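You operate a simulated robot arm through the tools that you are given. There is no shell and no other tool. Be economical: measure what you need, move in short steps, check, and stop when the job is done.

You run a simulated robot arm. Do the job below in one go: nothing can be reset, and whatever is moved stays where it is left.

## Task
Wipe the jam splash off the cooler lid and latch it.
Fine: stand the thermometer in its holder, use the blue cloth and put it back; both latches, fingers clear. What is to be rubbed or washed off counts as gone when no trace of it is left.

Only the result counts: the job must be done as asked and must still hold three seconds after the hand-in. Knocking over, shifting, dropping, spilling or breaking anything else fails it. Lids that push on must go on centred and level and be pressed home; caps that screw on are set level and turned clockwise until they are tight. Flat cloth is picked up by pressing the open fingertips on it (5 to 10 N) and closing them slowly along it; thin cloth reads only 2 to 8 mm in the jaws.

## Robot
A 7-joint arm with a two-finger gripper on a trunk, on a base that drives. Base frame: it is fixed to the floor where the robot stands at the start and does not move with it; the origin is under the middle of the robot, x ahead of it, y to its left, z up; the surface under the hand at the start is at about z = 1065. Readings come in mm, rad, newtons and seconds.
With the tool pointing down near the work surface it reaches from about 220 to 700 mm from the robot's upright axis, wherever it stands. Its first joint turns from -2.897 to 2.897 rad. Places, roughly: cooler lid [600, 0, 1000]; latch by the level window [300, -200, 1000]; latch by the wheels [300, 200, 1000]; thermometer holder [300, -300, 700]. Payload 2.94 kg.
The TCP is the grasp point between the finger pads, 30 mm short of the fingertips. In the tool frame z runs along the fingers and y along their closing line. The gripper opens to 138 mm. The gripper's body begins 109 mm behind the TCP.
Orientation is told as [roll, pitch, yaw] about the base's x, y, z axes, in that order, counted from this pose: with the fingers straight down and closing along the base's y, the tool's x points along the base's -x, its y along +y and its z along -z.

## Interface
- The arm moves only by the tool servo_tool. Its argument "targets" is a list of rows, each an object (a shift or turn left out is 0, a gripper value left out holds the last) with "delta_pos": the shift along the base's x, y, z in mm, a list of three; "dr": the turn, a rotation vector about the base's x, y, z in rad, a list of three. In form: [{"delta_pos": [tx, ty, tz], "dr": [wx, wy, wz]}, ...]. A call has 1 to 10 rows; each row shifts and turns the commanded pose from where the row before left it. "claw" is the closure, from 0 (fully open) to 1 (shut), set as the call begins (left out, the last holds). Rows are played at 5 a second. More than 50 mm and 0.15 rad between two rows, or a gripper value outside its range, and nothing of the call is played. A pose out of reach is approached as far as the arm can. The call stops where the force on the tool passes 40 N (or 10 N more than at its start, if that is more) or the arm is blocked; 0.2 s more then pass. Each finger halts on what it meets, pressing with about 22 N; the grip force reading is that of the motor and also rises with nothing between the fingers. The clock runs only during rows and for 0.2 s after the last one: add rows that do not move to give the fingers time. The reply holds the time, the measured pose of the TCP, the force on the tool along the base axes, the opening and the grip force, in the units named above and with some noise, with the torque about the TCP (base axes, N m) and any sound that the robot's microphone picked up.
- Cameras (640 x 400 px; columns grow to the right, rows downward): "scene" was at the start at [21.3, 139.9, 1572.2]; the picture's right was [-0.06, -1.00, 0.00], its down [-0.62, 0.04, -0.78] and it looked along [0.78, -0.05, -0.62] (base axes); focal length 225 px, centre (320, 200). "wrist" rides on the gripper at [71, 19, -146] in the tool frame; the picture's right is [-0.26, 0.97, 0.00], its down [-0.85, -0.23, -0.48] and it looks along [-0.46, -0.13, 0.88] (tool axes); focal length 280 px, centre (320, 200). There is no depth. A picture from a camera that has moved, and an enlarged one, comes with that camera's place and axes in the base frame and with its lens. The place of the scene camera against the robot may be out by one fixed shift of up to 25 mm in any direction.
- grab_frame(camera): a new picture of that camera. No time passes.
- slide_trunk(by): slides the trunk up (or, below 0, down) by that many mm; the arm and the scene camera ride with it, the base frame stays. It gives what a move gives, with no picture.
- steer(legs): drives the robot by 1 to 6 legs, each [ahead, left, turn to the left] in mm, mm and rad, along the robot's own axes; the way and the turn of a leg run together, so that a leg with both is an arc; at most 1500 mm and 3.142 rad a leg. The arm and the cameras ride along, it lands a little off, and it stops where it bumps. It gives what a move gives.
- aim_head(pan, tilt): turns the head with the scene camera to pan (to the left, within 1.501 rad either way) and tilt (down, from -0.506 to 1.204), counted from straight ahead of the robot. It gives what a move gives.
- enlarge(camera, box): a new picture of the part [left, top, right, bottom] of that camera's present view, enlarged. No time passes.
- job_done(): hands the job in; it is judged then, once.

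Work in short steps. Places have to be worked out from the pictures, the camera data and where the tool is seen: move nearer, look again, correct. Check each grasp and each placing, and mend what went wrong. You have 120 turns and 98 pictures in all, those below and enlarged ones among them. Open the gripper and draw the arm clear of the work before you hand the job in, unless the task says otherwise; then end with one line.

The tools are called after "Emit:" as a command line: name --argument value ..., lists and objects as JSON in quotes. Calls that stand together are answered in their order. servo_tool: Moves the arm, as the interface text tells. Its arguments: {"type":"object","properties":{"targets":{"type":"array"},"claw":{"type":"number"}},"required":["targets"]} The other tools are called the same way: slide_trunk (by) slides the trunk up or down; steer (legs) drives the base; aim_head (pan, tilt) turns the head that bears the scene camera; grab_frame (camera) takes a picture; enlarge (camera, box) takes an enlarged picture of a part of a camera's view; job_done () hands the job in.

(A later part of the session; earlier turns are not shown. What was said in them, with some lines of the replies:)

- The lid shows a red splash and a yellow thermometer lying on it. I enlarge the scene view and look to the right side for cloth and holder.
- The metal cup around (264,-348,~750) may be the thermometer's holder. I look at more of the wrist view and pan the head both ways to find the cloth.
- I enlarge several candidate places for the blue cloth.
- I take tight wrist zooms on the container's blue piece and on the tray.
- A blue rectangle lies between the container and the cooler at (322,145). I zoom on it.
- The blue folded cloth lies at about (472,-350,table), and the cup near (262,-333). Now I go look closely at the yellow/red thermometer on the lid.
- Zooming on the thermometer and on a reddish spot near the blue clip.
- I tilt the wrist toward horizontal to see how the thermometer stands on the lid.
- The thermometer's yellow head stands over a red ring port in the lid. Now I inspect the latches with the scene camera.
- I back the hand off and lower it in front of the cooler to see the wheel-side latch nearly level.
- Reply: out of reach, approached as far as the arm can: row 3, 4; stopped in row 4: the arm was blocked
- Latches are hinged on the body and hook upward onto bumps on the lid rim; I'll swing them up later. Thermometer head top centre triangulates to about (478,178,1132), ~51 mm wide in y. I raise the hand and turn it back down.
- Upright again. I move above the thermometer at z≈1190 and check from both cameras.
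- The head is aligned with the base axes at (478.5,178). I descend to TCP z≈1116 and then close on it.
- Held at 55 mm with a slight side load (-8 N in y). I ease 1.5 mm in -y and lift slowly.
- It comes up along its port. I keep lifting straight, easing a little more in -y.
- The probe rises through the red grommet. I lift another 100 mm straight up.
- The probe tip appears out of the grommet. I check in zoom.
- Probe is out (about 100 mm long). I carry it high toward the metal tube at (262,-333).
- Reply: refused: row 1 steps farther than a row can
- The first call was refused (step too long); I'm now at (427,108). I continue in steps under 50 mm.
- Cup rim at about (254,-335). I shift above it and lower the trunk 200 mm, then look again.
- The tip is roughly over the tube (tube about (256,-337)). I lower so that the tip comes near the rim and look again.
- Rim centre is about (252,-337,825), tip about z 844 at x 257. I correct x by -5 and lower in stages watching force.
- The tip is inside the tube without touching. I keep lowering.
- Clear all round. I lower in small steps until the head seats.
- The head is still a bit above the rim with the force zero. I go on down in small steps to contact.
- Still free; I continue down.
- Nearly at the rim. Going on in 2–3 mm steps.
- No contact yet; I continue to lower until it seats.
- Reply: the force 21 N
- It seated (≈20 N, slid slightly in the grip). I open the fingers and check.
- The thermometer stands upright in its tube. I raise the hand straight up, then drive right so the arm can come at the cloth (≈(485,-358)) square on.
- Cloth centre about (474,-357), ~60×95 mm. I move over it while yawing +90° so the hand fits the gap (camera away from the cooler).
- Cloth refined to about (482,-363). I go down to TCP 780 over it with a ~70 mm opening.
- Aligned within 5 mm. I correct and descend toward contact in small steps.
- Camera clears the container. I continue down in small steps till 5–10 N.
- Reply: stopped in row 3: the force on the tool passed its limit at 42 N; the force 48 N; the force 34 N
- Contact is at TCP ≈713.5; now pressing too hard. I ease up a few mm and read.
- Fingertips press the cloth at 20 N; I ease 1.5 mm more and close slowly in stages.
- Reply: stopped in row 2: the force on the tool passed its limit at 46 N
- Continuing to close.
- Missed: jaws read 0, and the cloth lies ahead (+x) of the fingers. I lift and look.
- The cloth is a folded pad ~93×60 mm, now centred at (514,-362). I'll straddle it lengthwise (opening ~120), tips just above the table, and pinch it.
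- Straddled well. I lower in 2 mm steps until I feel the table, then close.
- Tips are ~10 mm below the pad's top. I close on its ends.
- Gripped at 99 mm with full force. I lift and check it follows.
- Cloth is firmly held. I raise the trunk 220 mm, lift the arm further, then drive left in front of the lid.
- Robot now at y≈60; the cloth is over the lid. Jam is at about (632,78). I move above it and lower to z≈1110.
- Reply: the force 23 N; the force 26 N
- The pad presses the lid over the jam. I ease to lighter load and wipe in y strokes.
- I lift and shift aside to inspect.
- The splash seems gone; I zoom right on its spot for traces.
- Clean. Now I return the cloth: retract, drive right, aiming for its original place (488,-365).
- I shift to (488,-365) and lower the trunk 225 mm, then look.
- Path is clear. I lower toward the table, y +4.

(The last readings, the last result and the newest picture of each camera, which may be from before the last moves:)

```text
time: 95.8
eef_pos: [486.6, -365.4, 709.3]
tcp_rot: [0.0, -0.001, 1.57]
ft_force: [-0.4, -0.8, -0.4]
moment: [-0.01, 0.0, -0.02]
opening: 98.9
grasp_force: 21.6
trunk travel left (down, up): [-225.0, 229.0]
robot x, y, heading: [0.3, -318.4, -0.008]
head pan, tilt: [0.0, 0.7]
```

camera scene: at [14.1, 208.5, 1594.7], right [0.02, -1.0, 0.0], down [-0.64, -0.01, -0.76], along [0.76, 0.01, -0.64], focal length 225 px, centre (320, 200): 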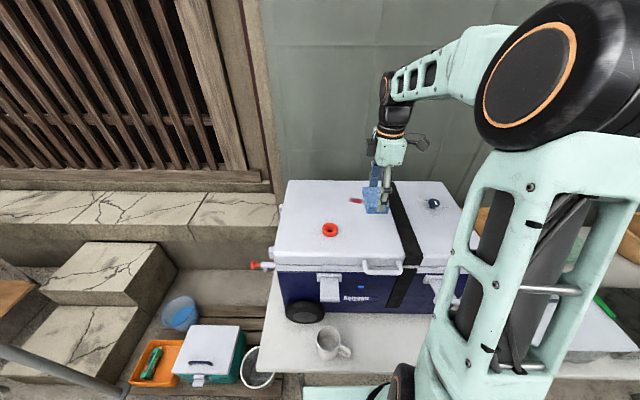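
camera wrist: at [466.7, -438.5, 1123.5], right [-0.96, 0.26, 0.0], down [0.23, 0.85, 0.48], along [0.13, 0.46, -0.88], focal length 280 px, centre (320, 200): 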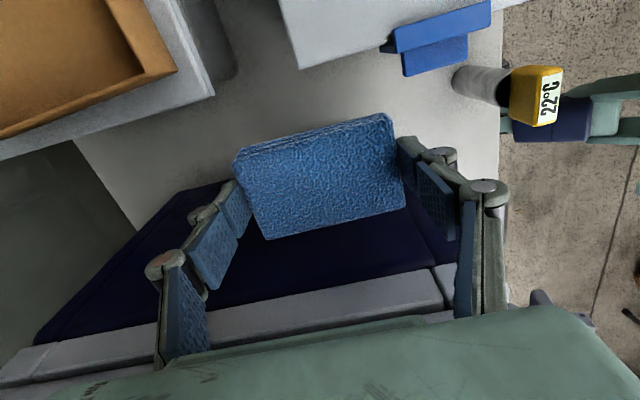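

Still no contact; I go down in 3 mm steps to touch.

Emit:
servo_tool --targets '[{"delta_pos": [0, 0, -3]}, {}]'

Emit:
servo_tool --targets '[{"delta_pos": [0, 0, -2]}, {}]'

Emit:
servo_tool --targets '[{"delta_pos": [0, 0, -2]}, {}]'

```text
time: 96.4
eef_pos: [487.1, -363.4, 706.8]
tcp_rot: [0.0, 0.001, 1.569]
ft_force: [-0.4, -0.6, 0.6]
moment: [-0.03, 0.02, 0.0]
opening: 99.1
grasp_force: 21.5
trunk travel left (down, up): [-225.0, 229.0]
robot x, y, heading: [1.3, -319.9, -0.005]
head pan, tilt: [0.0, 0.7]
```

```text
time: 97.0
eef_pos: [487.2, -363.5, 705.7]
tcp_rot: [-0.002, -0.001, 1.569]
ft_force: [-0.1, -1.0, -0.4]
moment: [0.0, -0.01, -0.02]
opening: 99.2
grasp_force: 22.4
trunk travel left (down, up): [-225.0, 229.0]
robot x, y, heading: [-2.8, -321.6, 0.0]
head pan, tilt: [0.0, 0.7]
```

```text
time: 97.6
eef_pos: [487.4, -362.7, 703.8]
tcp_rot: [-0.004, -0.001, 1.568]
ft_force: [0.0, -0.3, -0.7]
moment: [-0.03, -0.05, 0.01]
opening: 99.0
grasp_force: 22.4
trunk travel left (down, up): [-225.0, 229.0]
robot x, y, heading: [-1.3, -316.6, -0.005]
head pan, tilt: [0.0, 0.7]
```

Emit:
servo_tool --targets '[{"delta_pos": [0, 0, -2]}, {}]'

Emit:
servo_tool --targets '[{"delta_pos": [0, 0, -2]}, {}]'

Emit:
servo_tool --targets '[{"delta_pos": [0, 0, -2]}, {}]'

```text
time: 98.2
eef_pos: [486.6, -363.2, 700.2]
tcp_rot: [0.0, 0.001, 1.569]
ft_force: [-0.4, -0.2, 0.2]
moment: [0.0, -0.03, 0.0]
opening: 99.0
grasp_force: 22.1
trunk travel left (down, up): [-225.0, 229.0]
robot x, y, heading: [-0.0, -318.9, -0.001]
head pan, tilt: [0.0, 0.7]
```

```text
time: 98.8
eef_pos: [487.3, -362.8, 698.1]
tcp_rot: [-0.001, 0.0, 1.568]
ft_force: [-0.8, 0.9, -1.0]
moment: [0.02, -0.02, -0.02]
opening: 99.1
grasp_force: 22.2
trunk travel left (down, up): [-225.0, 229.0]
robot x, y, heading: [-0.3, -318.8, -0.003]
head pan, tilt: [0.0, 0.7]
```

```text
time: 99.4
eef_pos: [487.1, -363.2, 697.7]
tcp_rot: [-0.003, 0.0, 1.568]
ft_force: [-1.7, 0.7, 13.2]
moment: [-0.36, 0.56, 0.05]
opening: 99.2
grasp_force: 22.1
trunk travel left (down, up): [-225.0, 229.0]
robot x, y, heading: [-4.1, -321.8, -0.007]
head pan, tilt: [0.0, 0.7]
```

Contact at ~698 with 13 N: the pad is on the table. I ease 0.5 mm, open, and lift away.

Emit:
servo_tool --targets '[{"delta_pos": [0, 0, 0.5]}, {}, {}]' --claw 0.12

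Emit:
servo_tool --targets '[{"delta_pos": [0, 0, 20]}, {"delta_pos": [0, 0, 40]}, {"delta_pos": [0, 0, 40]}, {"delta_pos": [0, 0, 45]}, {}]'

Emit:
grab_frame --camera "wrist"

```text
time: 100.2
eef_pos: [487.7, -364.3, 698.7]
tcp_rot: [-0.005, 0.002, 1.571]
ft_force: [0.2, 1.5, 13.0]
moment: [-1.37, 0.22, -0.03]
opening: 121.3
grasp_force: 0.1
trunk travel left (down, up): [-225.0, 229.0]
robot x, y, heading: [-4.5, -318.0, -0.008]
head pan, tilt: [0.0, 0.7]
```

```text
time: 101.4
eef_pos: [485.9, -363.7, 843.0]
tcp_rot: [-0.002, 0.001, 1.569]
ft_force: [-0.1, -0.3, -0.1]
moment: [-0.02, -0.06, 0.0]
opening: 121.5
grasp_force: 0.0
trunk travel left (down, up): [-225.0, 229.0]
robot x, y, heading: [-1.3, -317.8, -0.008]
head pan, tilt: [0.0, 0.7]
```

```text
32 pictures are left
camera wrist: at [466.6, -434.9, 988.9], right [-0.96, 0.26, 0.0], down [0.23, 0.85, 0.48], along [0.13, 0.46, -0.88], focal length 280 px, centre (320, 200)
```

wrist: 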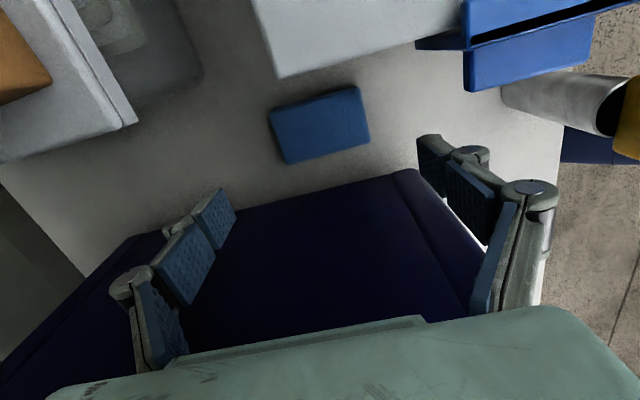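

Cloth is back at (487,-366), thermometer still stands. Now latches: hinge ≈(385, ±178, 950), plate sticking out to x≈317; they must swing up onto the lid bumps. I raise the hand, close it, drive back 300 mm.

Emit:
servo_tool --targets '[{"delta_pos": [0, 0, 45]}, {"delta_pos": [0, 0, 45]}, {"delta_pos": [0, 0, 45]}, {"delta_pos": [0, 0, 45]}, {}]' --claw 1.0

Emit:
steer --legs '[[-300, 0, 0.004]]'

Emit:
servo_tool --targets '[{"dr": [0.0806, -0.0806, -0.0806]}, {"dr": [0.0806, -0.0806, -0.0806]}, {"dr": [0.0806, -0.0806, -0.0806]}, {"dr": [0.0806, -0.0806, -0.0806]}, {"dr": [0.0806, -0.0806, -0.0806]}, {"dr": [0.0806, -0.0806, -0.0806]}, {"dr": [0.0806, -0.0806, -0.0806]}, {"dr": [0.0806, -0.0806, -0.0806]}, {}]'

```text
time: 102.6
eef_pos: [485.0, -365.8, 1023.8]
tcp_rot: [-0.002, 0.0, 1.569]
ft_force: [-0.5, 0.2, -0.3]
moment: [0.02, 0.0, 0.01]
opening: 0.1
grasp_force: 21.9
trunk travel left (down, up): [-225.0, 229.0]
robot x, y, heading: [-3.0, -319.3, -0.01]
head pan, tilt: [0.0, 0.7]
```

```text
time: 104.7
eef_pos: [177.6, -364.7, 1023.5]
tcp_rot: [0.001, -0.001, 1.572]
ft_force: [-0.8, -0.8, 0.0]
moment: [0.0, 0.0, -0.03]
opening: 0.1
grasp_force: 22.2
trunk travel left (down, up): [-225.0, 229.0]
robot x, y, heading: [-309.1, -318.4, -0.001]
head pan, tilt: [0.0, 0.7]
```

```text
time: 106.7
eef_pos: [177.8, -364.3, 1009.1]
tcp_rot: [-0.449, -0.785, 1.052]
ft_force: [0.2, 0.9, -0.3]
moment: [0.0, -0.01, -0.01]
opening: 0.0
grasp_force: 21.7
trunk travel left (down, up): [-225.0, 229.0]
robot x, y, heading: [-308.2, -316.8, -0.005]
head pan, tilt: [0.0, 0.7]
```

Rotation is proceeding well; I finish it.

Emit:
servo_tool --targets '[{"dr": [0.0806, -0.0806, -0.0806]}, {"dr": [0.0806, -0.0806, -0.0806]}, {"dr": [0.0806, -0.0806, -0.0806]}, {"dr": [0.0806, -0.0806, -0.0806]}, {"dr": [0.0806, -0.0806, -0.0806]}, {"dr": [0.0806, -0.0806, -0.0806]}, {"dr": [0.0806, -0.0806, -0.0806]}, {}]'

Emit:
grab_frame --camera "wrist"

```text
time: 108.5
eef_pos: [246.8, -396.7, 1046.1]
tcp_rot: [2.148, -1.57, -2.15]
ft_force: [0.6, -0.4, -0.4]
moment: [-0.01, 0.01, -0.01]
opening: 0.0
grasp_force: 21.9
out of reach, approached as far as the arm can: row 4, 5, 6, 7
trunk travel left (down, up): [-225.0, 229.0]
robot x, y, heading: [-309.6, -318.5, -0.002]
head pan, tilt: [0.0, 0.7]
```

```text
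31 pictures are left
camera wrist: at [100.0, -377.2, 974.8], right [0.0, 0.96, 0.26], down [-0.48, -0.23, 0.85], along [0.88, -0.13, 0.46], focal length 280 px, centre (320, 200)
```

wrist: 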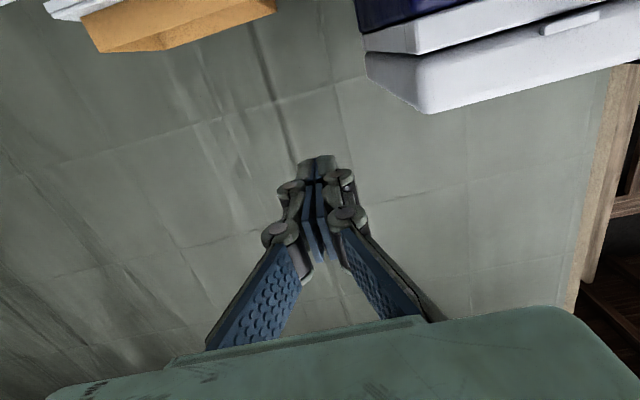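

Tool now points level forward at (247,-397,1046). I drive left 170 mm so the arm faces the right latch, and view it with the head.

Emit:
steer --legs '[[0, 175, 0]]'

Emit:
servo_tool --targets '[{"delta_pos": [0, 0, 0]}, {}]'

Emit:
aim_head --pan 0.0 --tilt 0.45

Emit:
grab_frame --camera "scene"

```text
time: 110.6
eef_pos: [247.7, -222.6, 1046.0]
tcp_rot: [1.284, -1.57, -1.285]
ft_force: [0.9, 0.1, 0.4]
moment: [0.0, -0.02, 0.0]
opening: 0.0
grasp_force: 22.3
trunk travel left (down, up): [-225.0, 229.0]
robot x, y, heading: [-307.1, -144.0, 0.003]
head pan, tilt: [0.0, 0.7]
```

```text
time: 111.2
eef_pos: [246.0, -222.6, 1045.8]
tcp_rot: [1.362, -1.569, -1.362]
ft_force: [-0.5, 1.1, -0.3]
moment: [-0.01, 0.03, 0.04]
opening: 0.0
grasp_force: 22.4
trunk travel left (down, up): [-225.0, 229.0]
robot x, y, heading: [-308.2, -142.0, 0.002]
head pan, tilt: [0.0, 0.7]
```

```text
time: 112.0
eef_pos: [246.5, -221.4, 1045.9]
tcp_rot: [1.291, -1.571, -1.292]
ft_force: [-0.5, -0.6, 0.7]
moment: [0.02, 0.0, 0.0]
opening: 0.0
grasp_force: 22.4
trunk travel left (down, up): [-225.0, 229.0]
robot x, y, heading: [-308.1, -145.2, 0.002]
head pan, tilt: [0.0, 0.45]
```

```text
30 pictures are left
camera scene: at [-281.6, 2.0, 1391.9], right [0.0, -1.0, 0.0], down [-0.44, 0.0, -0.9], along [0.9, 0.0, -0.44], focal length 225 px, centre (320, 200)
```

scene: 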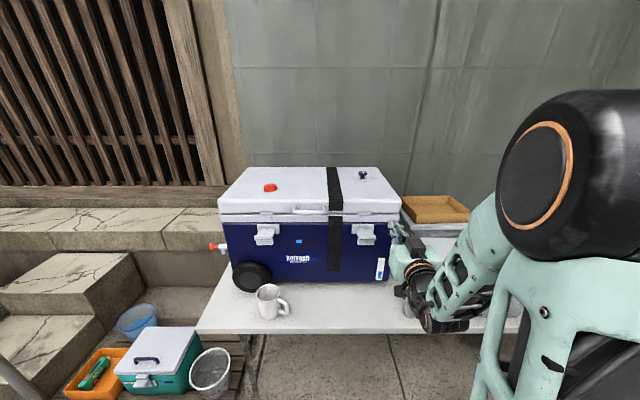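

Clear level view. I zoom on latches.

Emit:
enlarge --camera "scene" --box '[330, 180, 490, 330]'

Emit:
enlarge --camera "scene" --box '[215, 190, 315, 265]'

```text
2.67 times, centred on (410, 255) of scene
camera zoom: at [-281.6, 2.0, 1391.9], right [0.0, -1.0, 0.0], down [-0.44, 0.0, -0.9], along [0.9, 0.0, -0.44], focal length 600 px, centre (80, 53)
```

zoom: 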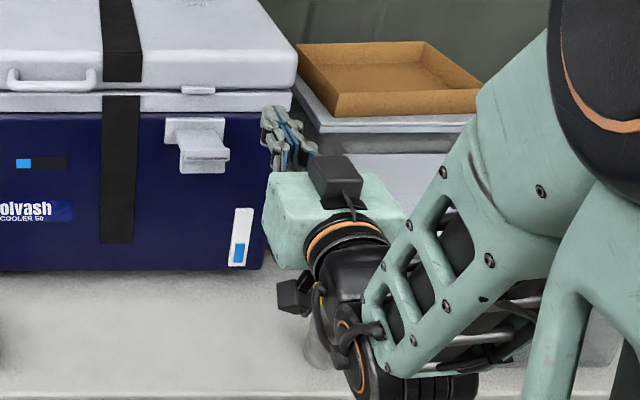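

```text
5.33 times, centred on (265, 228) of scene
camera zoom: at [-281.6, 2.0, 1391.9], right [0.0, -1.0, 0.0], down [-0.44, 0.0, -0.9], along [0.9, 0.0, -0.44], focal length 1200 px, centre (613, 53)
```

zoom: 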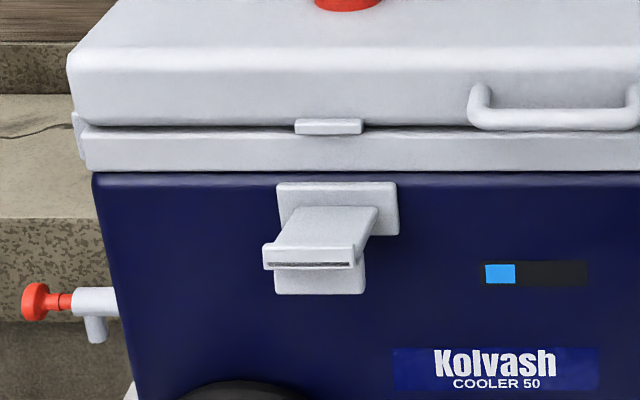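

Right latch at y≈-165, hinge z≈950, keeper z≈1007; left latch y≈172. I lower the level closed fingers in front of and below the right latch.

Emit:
servo_tool --targets '[{"delta_pos": [0, 20, -40]}, {"delta_pos": [0, 20, -40]}, {"delta_pos": [0, 16, -40]}, {"delta_pos": [0, 0, -12]}, {}]'

Emit:
enlarge --camera "scene" --box '[330, 180, 450, 270]'

```text
time: 113.2
eef_pos: [245.3, -224.7, 925.7]
tcp_rot: [0.986, -1.57, -0.978]
ft_force: [-0.2, -0.3, 0.2]
moment: [0.02, 0.01, -0.02]
opening: 0.0
grasp_force: 21.6
out of reach, approached as far as the arm can: row 1, 2, 3, 4
trunk travel left (down, up): [-225.0, 229.0]
robot x, y, heading: [-310.2, -137.4, -0.006]
head pan, tilt: [0.0, 0.45]
```

```text
4.44 times, centred on (390, 225) of scene
camera zoom: at [-281.6, 1.9, 1391.9], right [0.0, -1.0, 0.0], down [-0.44, 0.0, -0.9], along [0.9, 0.0, -0.44], focal length 1000 px, centre (9, 89)
```

zoom: 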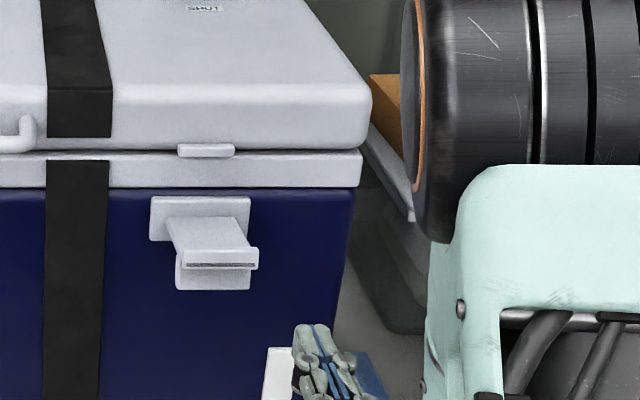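

The sideways part was out of reach (too near the axis). I look up at the latch's underside with the wrist camera from here.

Emit:
grab_frame --camera "wrist"

Emit:
enlarge --camera "wrist" --box '[330, 60, 530, 220]'

```text
26 pictures are left
camera wrist: at [97.8, -205.9, 854.5], right [-0.01, 0.96, 0.26], down [-0.47, -0.24, 0.85], along [0.88, -0.12, 0.46], focal length 280 px, centre (320, 200)
```

wrist: 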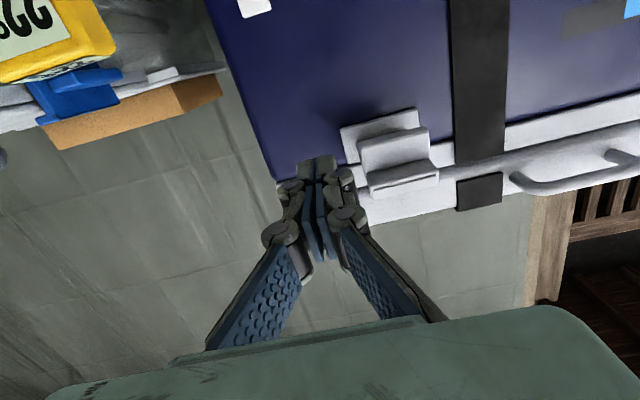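

```text
2.50 times, centred on (430, 140) of wrist
camera zoom: at [97.8, -205.9, 854.5], right [-0.01, 0.96, 0.26], down [-0.47, -0.24, 0.85], along [0.88, -0.12, 0.46], focal length 701 px, centre (45, 350)
```

zoom: 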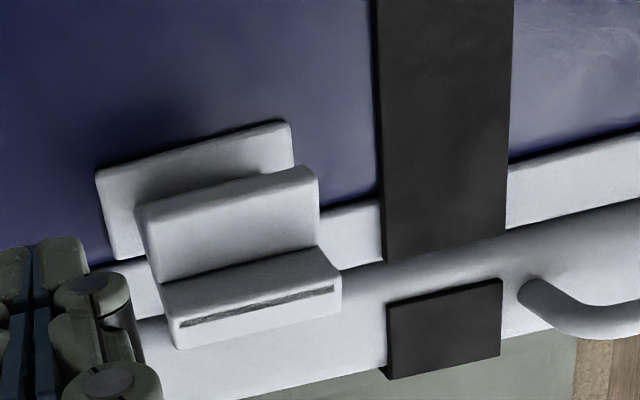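

Underside of the latch at z≈933, y≈-162. I drive 62 mm left, lower to z≈908, and slide the fingertips beneath it.

Emit:
steer --legs '[[0, 60, 0]]'

Emit:
servo_tool --targets '[{"delta_pos": [0, 0, -8]}, {"delta_pos": [10, 0, -9]}, {}]'

```text
time: 114.4
eef_pos: [244.8, -164.9, 926.2]
tcp_rot: [0.968, -1.568, -0.959]
ft_force: [-0.1, -0.6, 0.2]
moment: [0.0, -0.01, -0.01]
opening: 0.0
grasp_force: 22.0
trunk travel left (down, up): [-225.0, 229.0]
robot x, y, heading: [-308.4, -84.8, -0.003]
head pan, tilt: [0.0, 0.45]
```

```text
time: 115.2
eef_pos: [254.8, -165.5, 907.8]
tcp_rot: [0.984, -1.566, -0.967]
ft_force: [0.3, 0.0, -0.8]
moment: [-0.01, 0.0, 0.02]
opening: 0.2
grasp_force: 22.2
trunk travel left (down, up): [-225.0, 229.0]
robot x, y, heading: [-308.6, -85.4, 0.005]
head pan, tilt: [0.0, 0.45]
```

At (255,-165,908). I slide forward to tip x≈340 and check.

Emit:
servo_tool --targets '[{"delta_pos": [30, 0, 0]}, {"delta_pos": [25, 0, 0]}, {}]'

Emit:
grab_frame --camera "wrist"

```text
time: 116.0
eef_pos: [307.3, -175.6, 912.5]
tcp_rot: [0.874, -1.567, -0.856]
ft_force: [0.5, -0.3, 0.2]
moment: [-0.03, 0.0, 0.0]
opening: 0.1
grasp_force: 22.1
out of reach, approached as far as the arm can: row 1, 2
trunk travel left (down, up): [-225.0, 229.0]
robot x, y, heading: [-311.5, -83.1, -0.007]
head pan, tilt: [0.0, 0.45]
```

```text
24 pictures are left
camera wrist: at [160.3, -157.3, 840.9], right [-0.02, 0.96, 0.27], down [-0.47, -0.24, 0.85], along [0.88, -0.11, 0.46], focal length 280 px, centre (320, 200)
```

wrist: 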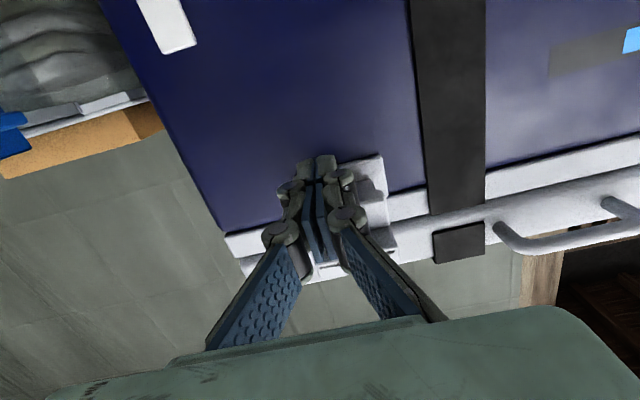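

Fingers are beneath the latch (slightly to its right). I lift step by step.

Emit:
servo_tool --targets '[{"delta_pos": [0, 0, 12]}, {"delta_pos": [0, 0, 12]}, {"delta_pos": [0, 0, 10]}, {}]'

Emit:
enlarge --camera "scene" --box '[330, 180, 450, 270]'

```text
time: 117.0
eef_pos: [307.7, -175.1, 945.9]
tcp_rot: [0.877, -1.569, -0.87]
ft_force: [0.7, 0.1, 0.4]
moment: [-0.01, -0.02, 0.01]
opening: 0.0
grasp_force: 28.3
trunk travel left (down, up): [-225.0, 229.0]
robot x, y, heading: [-310.1, -86.1, -0.001]
head pan, tilt: [0.0, 0.45]
```

```text
4.44 times, centred on (390, 225) of scene
camera zoom: at [-281.7, 60.9, 1391.9], right [0.0, -1.0, 0.0], down [-0.44, 0.0, -0.9], along [0.9, 0.0, -0.44], focal length 1000 px, centre (9, 89)
```

zoom: 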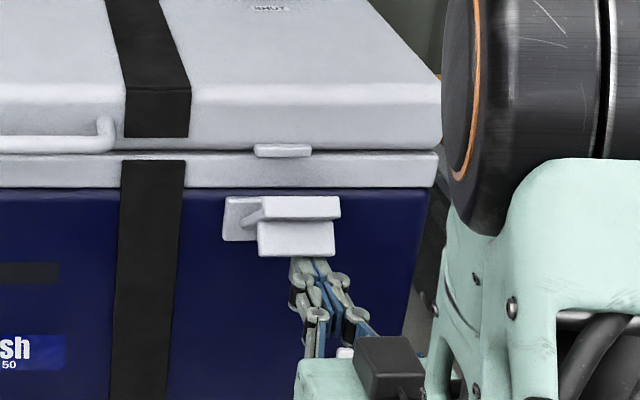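

The latch is swinging up. I continue lifting with a slight forward motion.

Emit:
servo_tool --targets '[{"delta_pos": [0, 0, 10]}, {"delta_pos": [3, 2, 10]}, {"delta_pos": [5, 2, 10]}, {"delta_pos": [6, 2, 8]}, {}]'

Emit:
enlarge --camera "scene" --box '[330, 180, 450, 270]'

```text
time: 118.2
eef_pos: [321.9, -171.2, 983.4]
tcp_rot: [0.969, -1.571, -0.958]
ft_force: [1.2, -0.4, -0.1]
moment: [0.02, -0.01, 0.0]
opening: 0.0
grasp_force: 28.6
trunk travel left (down, up): [-225.0, 229.0]
robot x, y, heading: [-308.4, -85.2, 0.002]
head pan, tilt: [0.0, 0.45]
```

```text
4.44 times, centred on (390, 225) of scene
camera zoom: at [-281.7, 60.9, 1391.9], right [0.0, -1.0, 0.0], down [-0.44, 0.0, -0.9], along [0.9, 0.0, -0.44], focal length 1000 px, centre (9, 89)
```

zoom: 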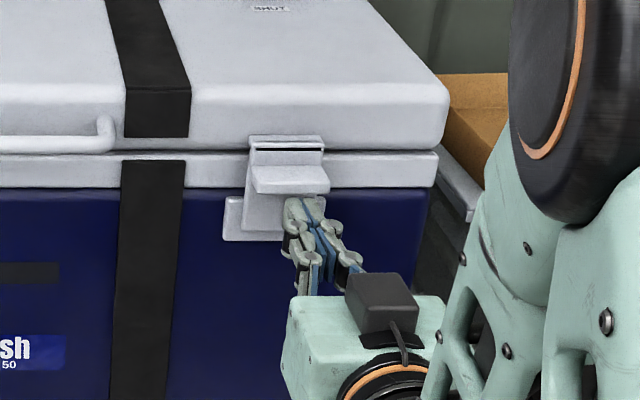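

The latch is nearly upright with its hook at the keeper. I push forward beneath the tab until it clicks home.

Emit:
servo_tool --targets '[{"delta_pos": [5, 1, 2]}, {"delta_pos": [5, 1, 0]}, {"delta_pos": [4, 0, 0]}, {"delta_pos": [4, 0, 0]}, {"delta_pos": [4, 0, 0]}, {}]'

Emit:
enlarge --camera "scene" --box '[330, 180, 450, 270]'

```text
time: 119.6
eef_pos: [344.0, -168.8, 983.1]
tcp_rot: [0.834, -1.568, -0.817]
ft_force: [1.0, -0.2, -0.2]
moment: [-0.02, -0.02, 0.0]
opening: 0.0
grasp_force: 28.2
trunk travel left (down, up): [-225.0, 229.0]
robot x, y, heading: [-310.4, -84.0, -0.0]
head pan, tilt: [0.0, 0.45]
```

```text
4.44 times, centred on (390, 225) of scene
camera zoom: at [-281.7, 60.9, 1391.9], right [0.0, -1.0, 0.0], down [-0.44, 0.0, -0.9], along [0.9, 0.0, -0.44], focal length 1000 px, centre (9, 89)
```

zoom: 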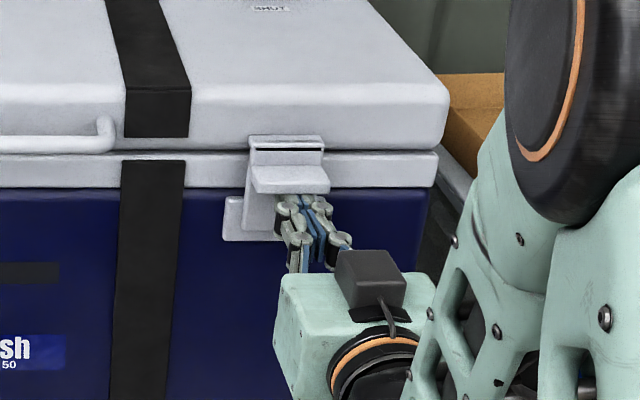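

No resistance yet (tip x≈374). I keep pushing forward.

Emit:
servo_tool --targets '[{"delta_pos": [4, 0, 0]}, {"delta_pos": [3, 0, 0]}, {"delta_pos": [3, 0, 0]}, {"delta_pos": [3, 0, 0]}, {}]'

```text
time: 120.5
eef_pos: [346.8, -168.0, 983.5]
tcp_rot: [0.409, -1.564, -0.391]
ft_force: [-22.1, 3.0, 7.0]
moment: [-0.03, -0.22, -0.02]
opening: 6.1
grasp_force: 28.5
trunk travel left (down, up): [-225.0, 229.0]
robot x, y, heading: [-310.1, -78.7, -0.006]
head pan, tilt: [0.0, 0.45]
stopped in row 4: the force on the tool passed its limit at 44 N (the readings are from after the stop); the commanded pose is now the measured one
```

It hit 44 N. I back off and check whether the latch stays.

Emit:
servo_tool --targets '[{"delta_pos": [-20, 0, 0]}, {"delta_pos": [-40, 0, -5]}, {"delta_pos": [-30, 0, -10]}, {}]'

Emit:
enlarge --camera "scene" --box '[350, 190, 430, 240]'

```text
time: 121.5
eef_pos: [262.4, -168.6, 965.2]
tcp_rot: [0.288, -1.559, -0.27]
ft_force: [0.6, 0.7, -0.3]
moment: [-0.01, -0.05, 0.01]
opening: 0.0
grasp_force: 28.3
trunk travel left (down, up): [-225.0, 229.0]
robot x, y, heading: [-309.0, -83.1, -0.001]
head pan, tilt: [0.0, 0.45]
```

```text
8.00 times, centred on (390, 215) of scene
camera zoom: at [-282.3, 60.9, 1391.9], right [0.0, -1.0, 0.0], down [-0.44, 0.0, -0.9], along [0.9, 0.0, -0.44], focal length 1800 px, centre (-240, 80)
```

zoom: 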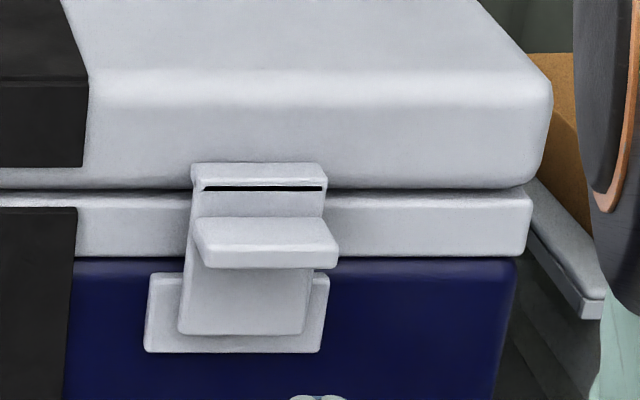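

The latch stays upright with the hook over the keeper. I press once more on its outer tab (z≈1010) to be sure it's home.

Emit:
servo_tool --targets '[{"delta_pos": [0, 3, 25]}, {"delta_pos": [0, 0, 20]}, {"delta_pos": [25, 0, 0]}, {"delta_pos": [15, 0, 0]}, {"delta_pos": [6, 0, 0]}, {"delta_pos": [6, 0, 0]}, {"delta_pos": [4, 0, 0]}, {"delta_pos": [4, 0, 0]}, {"delta_pos": [4, 0, 0]}, {}]'

```text
time: 123.7
eef_pos: [321.7, -166.4, 1011.9]
tcp_rot: [0.326, -1.561, -0.306]
ft_force: [-31.9, 1.6, -1.5]
moment: [0.09, 0.28, 0.01]
opening: 6.0
grasp_force: 28.5
trunk travel left (down, up): [-225.0, 229.0]
robot x, y, heading: [-309.0, -82.0, -0.001]
head pan, tilt: [0.0, 0.45]
```

Solid at 32 N without moving — latched. I back off and drive 337 mm left to the other latch, then check both.

Emit:
servo_tool --targets '[{"delta_pos": [-35, 0, 0]}, {"delta_pos": [-35, 0, 0]}, {}]'

Emit:
steer --legs '[[0, 335, 0]]'

Emit:
grab_frame --camera "scene"

```text
time: 124.5
eef_pos: [254.7, -167.5, 1013.7]
tcp_rot: [0.308, -1.559, -0.288]
ft_force: [0.1, -0.6, 0.8]
moment: [-0.01, 0.01, 0.02]
opening: 0.0
grasp_force: 28.6
trunk travel left (down, up): [-225.0, 229.0]
robot x, y, heading: [-306.7, -82.3, -0.005]
head pan, tilt: [0.0, 0.45]
```

```text
time: 128.0
eef_pos: [256.8, 174.3, 1012.5]
tcp_rot: [0.284, -1.558, -0.269]
ft_force: [0.4, 0.2, 0.4]
moment: [-0.03, 0.0, 0.01]
opening: 0.0
grasp_force: 28.4
trunk travel left (down, up): [-225.0, 229.0]
robot x, y, heading: [-309.5, 255.2, 0.002]
head pan, tilt: [0.0, 0.45]
```

```text
19 pictures are left
camera scene: at [-281.8, 401.2, 1391.9], right [0.0, -1.0, 0.0], down [-0.44, 0.0, -0.9], along [0.9, 0.0, -0.44], focal length 225 px, centre (320, 200)
```

scene: 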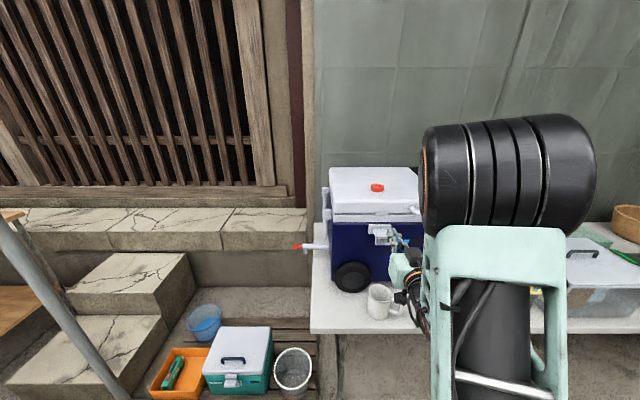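

Same geometry as before (mug is lower and clear). I lower to z≈908 in front of the left latch and slide under it.

Emit:
servo_tool --targets '[{"delta_pos": [-3, 0, -40]}, {"delta_pos": [0, 0, -35]}, {"delta_pos": [0, 0, -28]}, {}]'

Emit:
enlarge --camera "scene" --box '[330, 200, 430, 320]'

Emit:
grab_frame --camera "wrist"

```text
time: 129.0
eef_pos: [253.7, 172.3, 909.1]
tcp_rot: [0.298, -1.559, -0.283]
ft_force: [0.3, 0.9, 0.4]
moment: [0.0, 0.02, 0.02]
opening: 0.0
grasp_force: 28.7
trunk travel left (down, up): [-225.0, 229.0]
robot x, y, heading: [-304.0, 256.8, -0.006]
head pan, tilt: [0.0, 0.45]
```

```text
3.33 times, centred on (380, 260) of scene
camera zoom: at [-281.6, 401.2, 1391.9], right [0.0, -1.0, 0.0], down [-0.44, 0.0, -0.9], along [0.9, 0.0, -0.44], focal length 750 px, centre (120, 0)
```

zoom: 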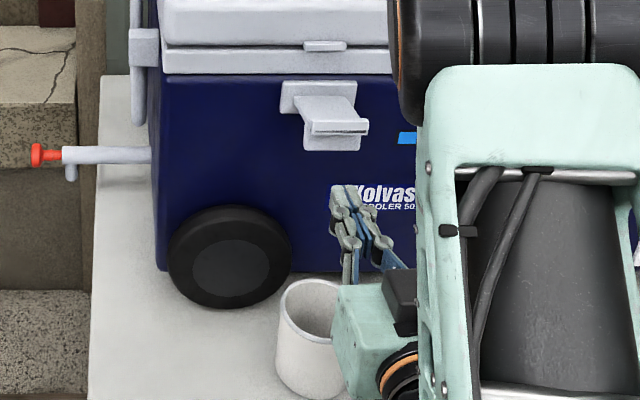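

```text
17 pictures are left
camera wrist: at [105.0, 190.9, 839.6], right [-0.01, 0.96, 0.27], down [-0.46, -0.24, 0.85], along [0.89, -0.11, 0.45], focal length 280 px, centre (320, 200)
```

wrist: 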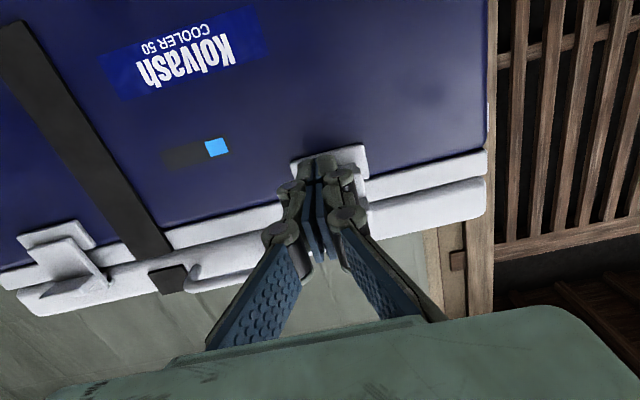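

Aligned; I shift 5 mm left, slide under and begin lifting.

Emit:
servo_tool --targets '[{"delta_pos": [25, 5, 0]}, {"delta_pos": [28, 0, 0]}, {"delta_pos": [0, 0, 12]}, {"delta_pos": [0, 0, 12]}, {"delta_pos": [0, 0, 12]}, {}]'

Emit:
enlarge --camera "scene" --box '[330, 200, 430, 320]'

```text
time: 130.4
eef_pos: [305.8, 173.5, 946.3]
tcp_rot: [0.292, -1.559, -0.277]
ft_force: [-0.2, 0.2, 0.6]
moment: [0.03, 0.02, 0.03]
opening: 0.0
grasp_force: 28.2
out of reach, approached as far as the arm can: row 2
trunk travel left (down, up): [-225.0, 229.0]
robot x, y, heading: [-311.6, 258.9, -0.002]
head pan, tilt: [0.0, 0.45]
```

```text
3.33 times, centred on (380, 260) of scene
camera zoom: at [-281.7, 401.2, 1391.9], right [0.0, -1.0, 0.0], down [-0.44, 0.0, -0.9], along [0.9, 0.0, -0.44], focal length 750 px, centre (120, 0)
```

zoom: 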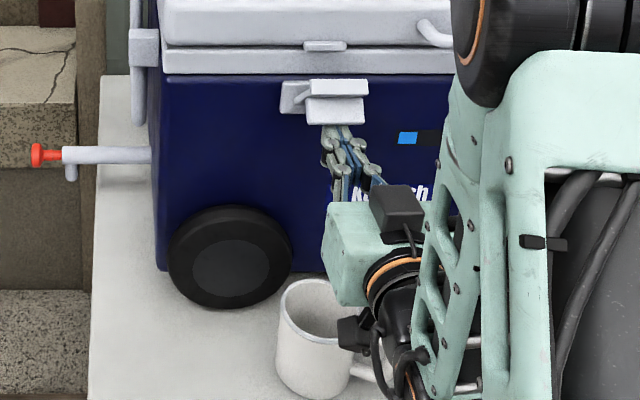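

The left latch follows the same way. I repeat the lift and push.

Emit:
servo_tool --targets '[{"delta_pos": [2, 0, 10]}, {"delta_pos": [3, 0, 10]}, {"delta_pos": [5, 0, 10]}, {"delta_pos": [6, 0, 8]}, {"delta_pos": [5, 0, 0]}, {"delta_pos": [5, 0, 0]}, {"delta_pos": [5, 0, 0]}, {"delta_pos": [4, 0, 0]}, {}]'

Emit:
enlarge --camera "scene" --box '[330, 200, 430, 320]'

```text
time: 132.4
eef_pos: [339.7, 171.8, 984.4]
tcp_rot: [0.274, -1.56, -0.255]
ft_force: [0.6, 0.3, -0.7]
moment: [-0.02, 0.01, 0.03]
opening: 0.0
grasp_force: 28.0
trunk travel left (down, up): [-225.0, 229.0]
robot x, y, heading: [-310.9, 259.6, -0.002]
head pan, tilt: [0.0, 0.45]
```

```text
3.33 times, centred on (380, 260) of scene
camera zoom: at [-281.8, 401.2, 1391.9], right [0.0, -1.0, 0.0], down [-0.44, 0.0, -0.9], along [0.9, 0.0, -0.44], focal length 750 px, centre (120, 0)
```

zoom: 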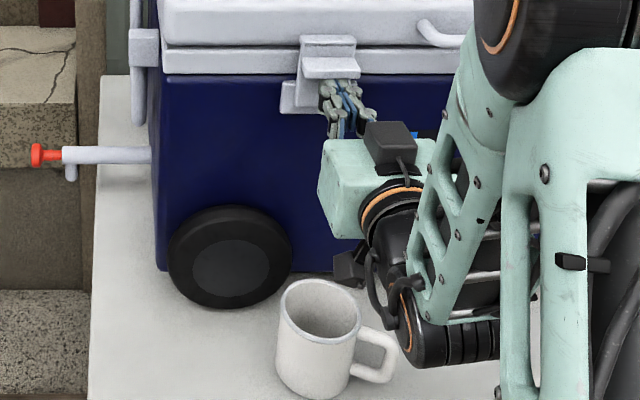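

Nearly upright. I press forward a few mm more until resistance, then back off.

Emit:
servo_tool --targets '[{"delta_pos": [4, 0, 0]}, {"delta_pos": [3, 0, 0]}, {"delta_pos": [3, 0, 0]}, {"delta_pos": [3, 0, 0]}, {"delta_pos": [3, 0, 0]}, {}]'

Emit:
servo_tool --targets '[{"delta_pos": [-25, 0, 0]}, {"delta_pos": [-40, 0, -5]}, {"delta_pos": [-25, 0, 20]}, {"delta_pos": [0, 0, 20]}, {}]'

Emit:
enlarge --camera "scene" --box '[340, 190, 420, 250]'

```text
time: 133.6
eef_pos: [348.5, 171.5, 985.1]
tcp_rot: [0.271, -1.556, -0.25]
ft_force: [-23.9, 2.5, 7.4]
moment: [0.06, -0.31, 0.02]
opening: 5.8
grasp_force: 28.1
trunk travel left (down, up): [-225.0, 229.0]
robot x, y, heading: [-313.3, 259.1, 0.002]
head pan, tilt: [0.0, 0.45]
stopped in row 5: the force on the tool passed its limit at 45 N (the readings are from after the stop); the commanded pose is now the measured one
```

```text
time: 134.8
eef_pos: [259.5, 170.6, 1017.1]
tcp_rot: [0.217, -1.552, -0.198]
ft_force: [0.4, 0.4, 0.6]
moment: [-0.01, -0.05, -0.03]
opening: 0.0
grasp_force: 28.5
trunk travel left (down, up): [-225.0, 229.0]
robot x, y, heading: [-309.5, 257.7, -0.001]
head pan, tilt: [0.0, 0.45]
```

```text
6.67 times, centred on (380, 220) of scene
camera zoom: at [-282.4, 401.3, 1391.9], right [0.0, -1.0, 0.0], down [-0.44, 0.0, -0.9], along [0.9, 0.0, -0.44], focal length 1500 px, centre (-80, 67)
```

zoom: 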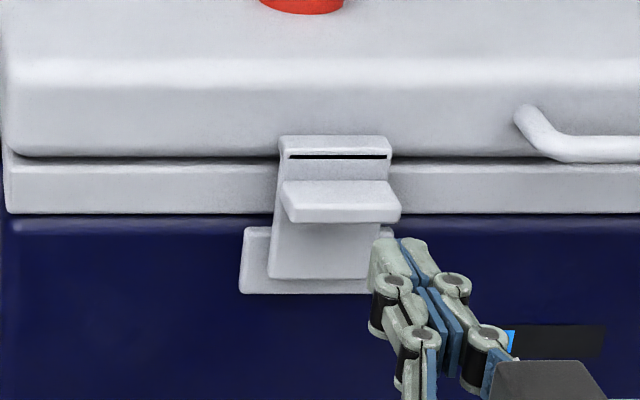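

Left latch is up like the right. I give its tab the same confirming press, then withdraw.

Emit:
servo_tool --targets '[{"delta_pos": [25, 4, -5]}, {"delta_pos": [18, 0, 0]}, {"delta_pos": [6, 0, 0]}, {"delta_pos": [6, 0, 0]}, {"delta_pos": [4, 0, 0]}, {"delta_pos": [4, 0, 0]}, {"delta_pos": [3, 0, 0]}, {}]'

Emit:
servo_tool --targets '[{"delta_pos": [-35, 0, 0]}, {"delta_pos": [-35, 0, 0]}, {}]'

Emit:
steer --legs '[[-250, 0, 0]]'

Emit:
grab_frame --camera "scene"

```text
time: 136.8
eef_pos: [322.1, 176.1, 1012.5]
tcp_rot: [0.245, -1.549, -0.225]
ft_force: [-23.1, 2.6, 6.7]
moment: [0.0, -0.03, 0.06]
opening: 5.8
grasp_force: 28.2
trunk travel left (down, up): [-225.0, 229.0]
robot x, y, heading: [-306.0, 256.2, 0.0]
head pan, tilt: [0.0, 0.45]
stopped in row 8: the force on the tool passed its limit at 40 N (the readings are from after the stop); the commanded pose is now the measured one
```

```text
time: 137.6
eef_pos: [255.7, 176.6, 1010.0]
tcp_rot: [0.202, -1.547, -0.183]
ft_force: [0.1, 0.8, 0.0]
moment: [-0.04, -0.01, -0.01]
opening: 0.1
grasp_force: 28.4
trunk travel left (down, up): [-225.0, 229.0]
robot x, y, heading: [-306.9, 256.9, -0.001]
head pan, tilt: [0.0, 0.45]
```

```text
time: 139.4
eef_pos: [9.6, 177.4, 1010.0]
tcp_rot: [0.195, -1.545, -0.176]
ft_force: [0.2, 0.6, 0.2]
moment: [-0.01, -0.01, 0.03]
opening: 0.0
grasp_force: 28.7
trunk travel left (down, up): [-225.0, 229.0]
robot x, y, heading: [-556.0, 256.1, -0.001]
head pan, tilt: [0.0, 0.45]
```

```text
13 pictures are left
camera scene: at [-529.3, 401.6, 1391.9], right [0.0, -1.0, 0.0], down [-0.44, 0.0, -0.9], along [0.9, 0.0, -0.44], focal length 225 px, centre (320, 200)
```

scene: 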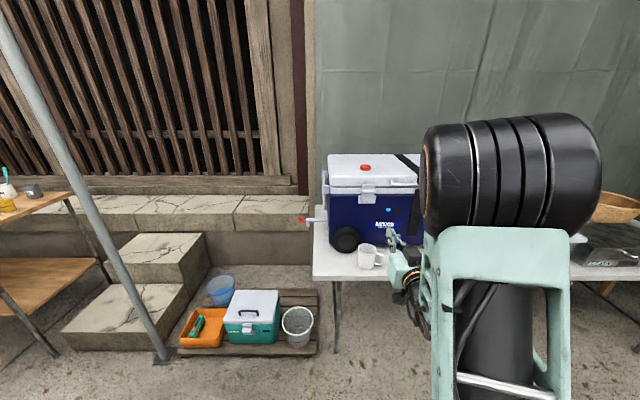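

Both latches pressed. I open the gripper and drive right to verify right latch, thermometer and cloth.

Emit:
steer --legs '[[0, -560, 0]]'

Emit:
servo_tool --targets '[{}, {}, {}, {}]' --claw 0.0

Emit:
grab_frame --camera "scene"

Emit:
enlarge --camera "scene" --box '[180, 130, 400, 280]'

```text
time: 144.9
eef_pos: [9.1, -399.8, 1010.9]
tcp_rot: [0.2, -1.546, -0.178]
ft_force: [-0.9, -1.5, -1.1]
moment: [0.02, 0.0, 0.01]
opening: 0.1
grasp_force: 28.4
trunk travel left (down, up): [-225.0, 229.0]
robot x, y, heading: [-554.3, -323.6, 0.003]
head pan, tilt: [0.0, 0.45]
```

```text
time: 145.9
eef_pos: [9.7, -400.8, 1010.3]
tcp_rot: [0.201, -1.546, -0.177]
ft_force: [0.7, -0.2, -0.3]
moment: [0.0, -0.03, -0.01]
opening: 138.0
grasp_force: 0.3
trunk travel left (down, up): [-225.0, 229.0]
robot x, y, heading: [-556.6, -324.5, 0.005]
head pan, tilt: [0.0, 0.45]
```

```text
12 pictures are left
camera scene: at [-529.6, -177.4, 1391.9], right [0.0, -1.0, 0.0], down [-0.44, 0.0, -0.9], along [0.9, 0.0, -0.44], focal length 225 px, centre (320, 200)
```

scene: 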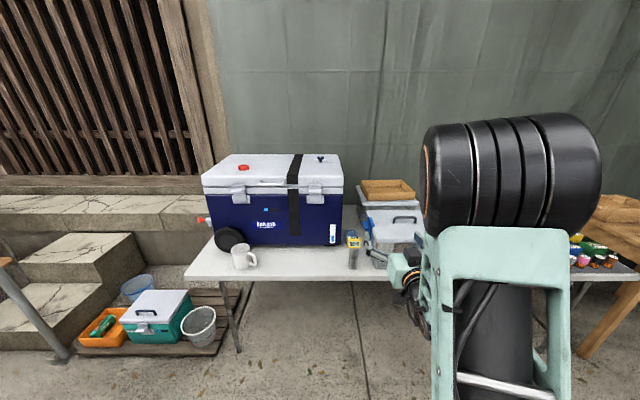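

```text
2.67 times, centred on (290, 205) of scene
camera zoom: at [-529.6, -177.4, 1391.9], right [0.0, -1.0, 0.0], down [-0.44, 0.0, -0.9], along [0.9, 0.0, -0.44], focal length 600 px, centre (400, 187)
```

zoom: 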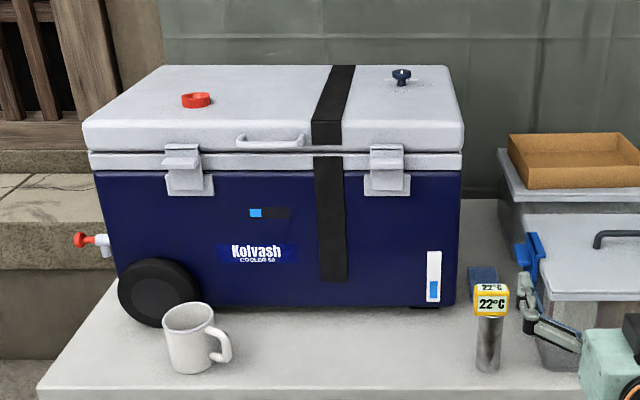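

Both latches are up on their keepers. The thermometer stands in its tube, the cloth is back, the lid is clean, and the hand is open and clear, so I hand the job in.

Emit:
job_done

```text
The job is handed in.
```

I handed the job in. In the last pictures the jam splash is gone from the lid, both latches are hooked up on the lid, the thermometer stands in its holder and the blue cloth is back in its place. I heard no click from either latch, but both stayed up when I pressed them at over 30 N. When I set the cloth down, the hand probably pressed lightly on the white container's lid, and that container has not visibly moved.
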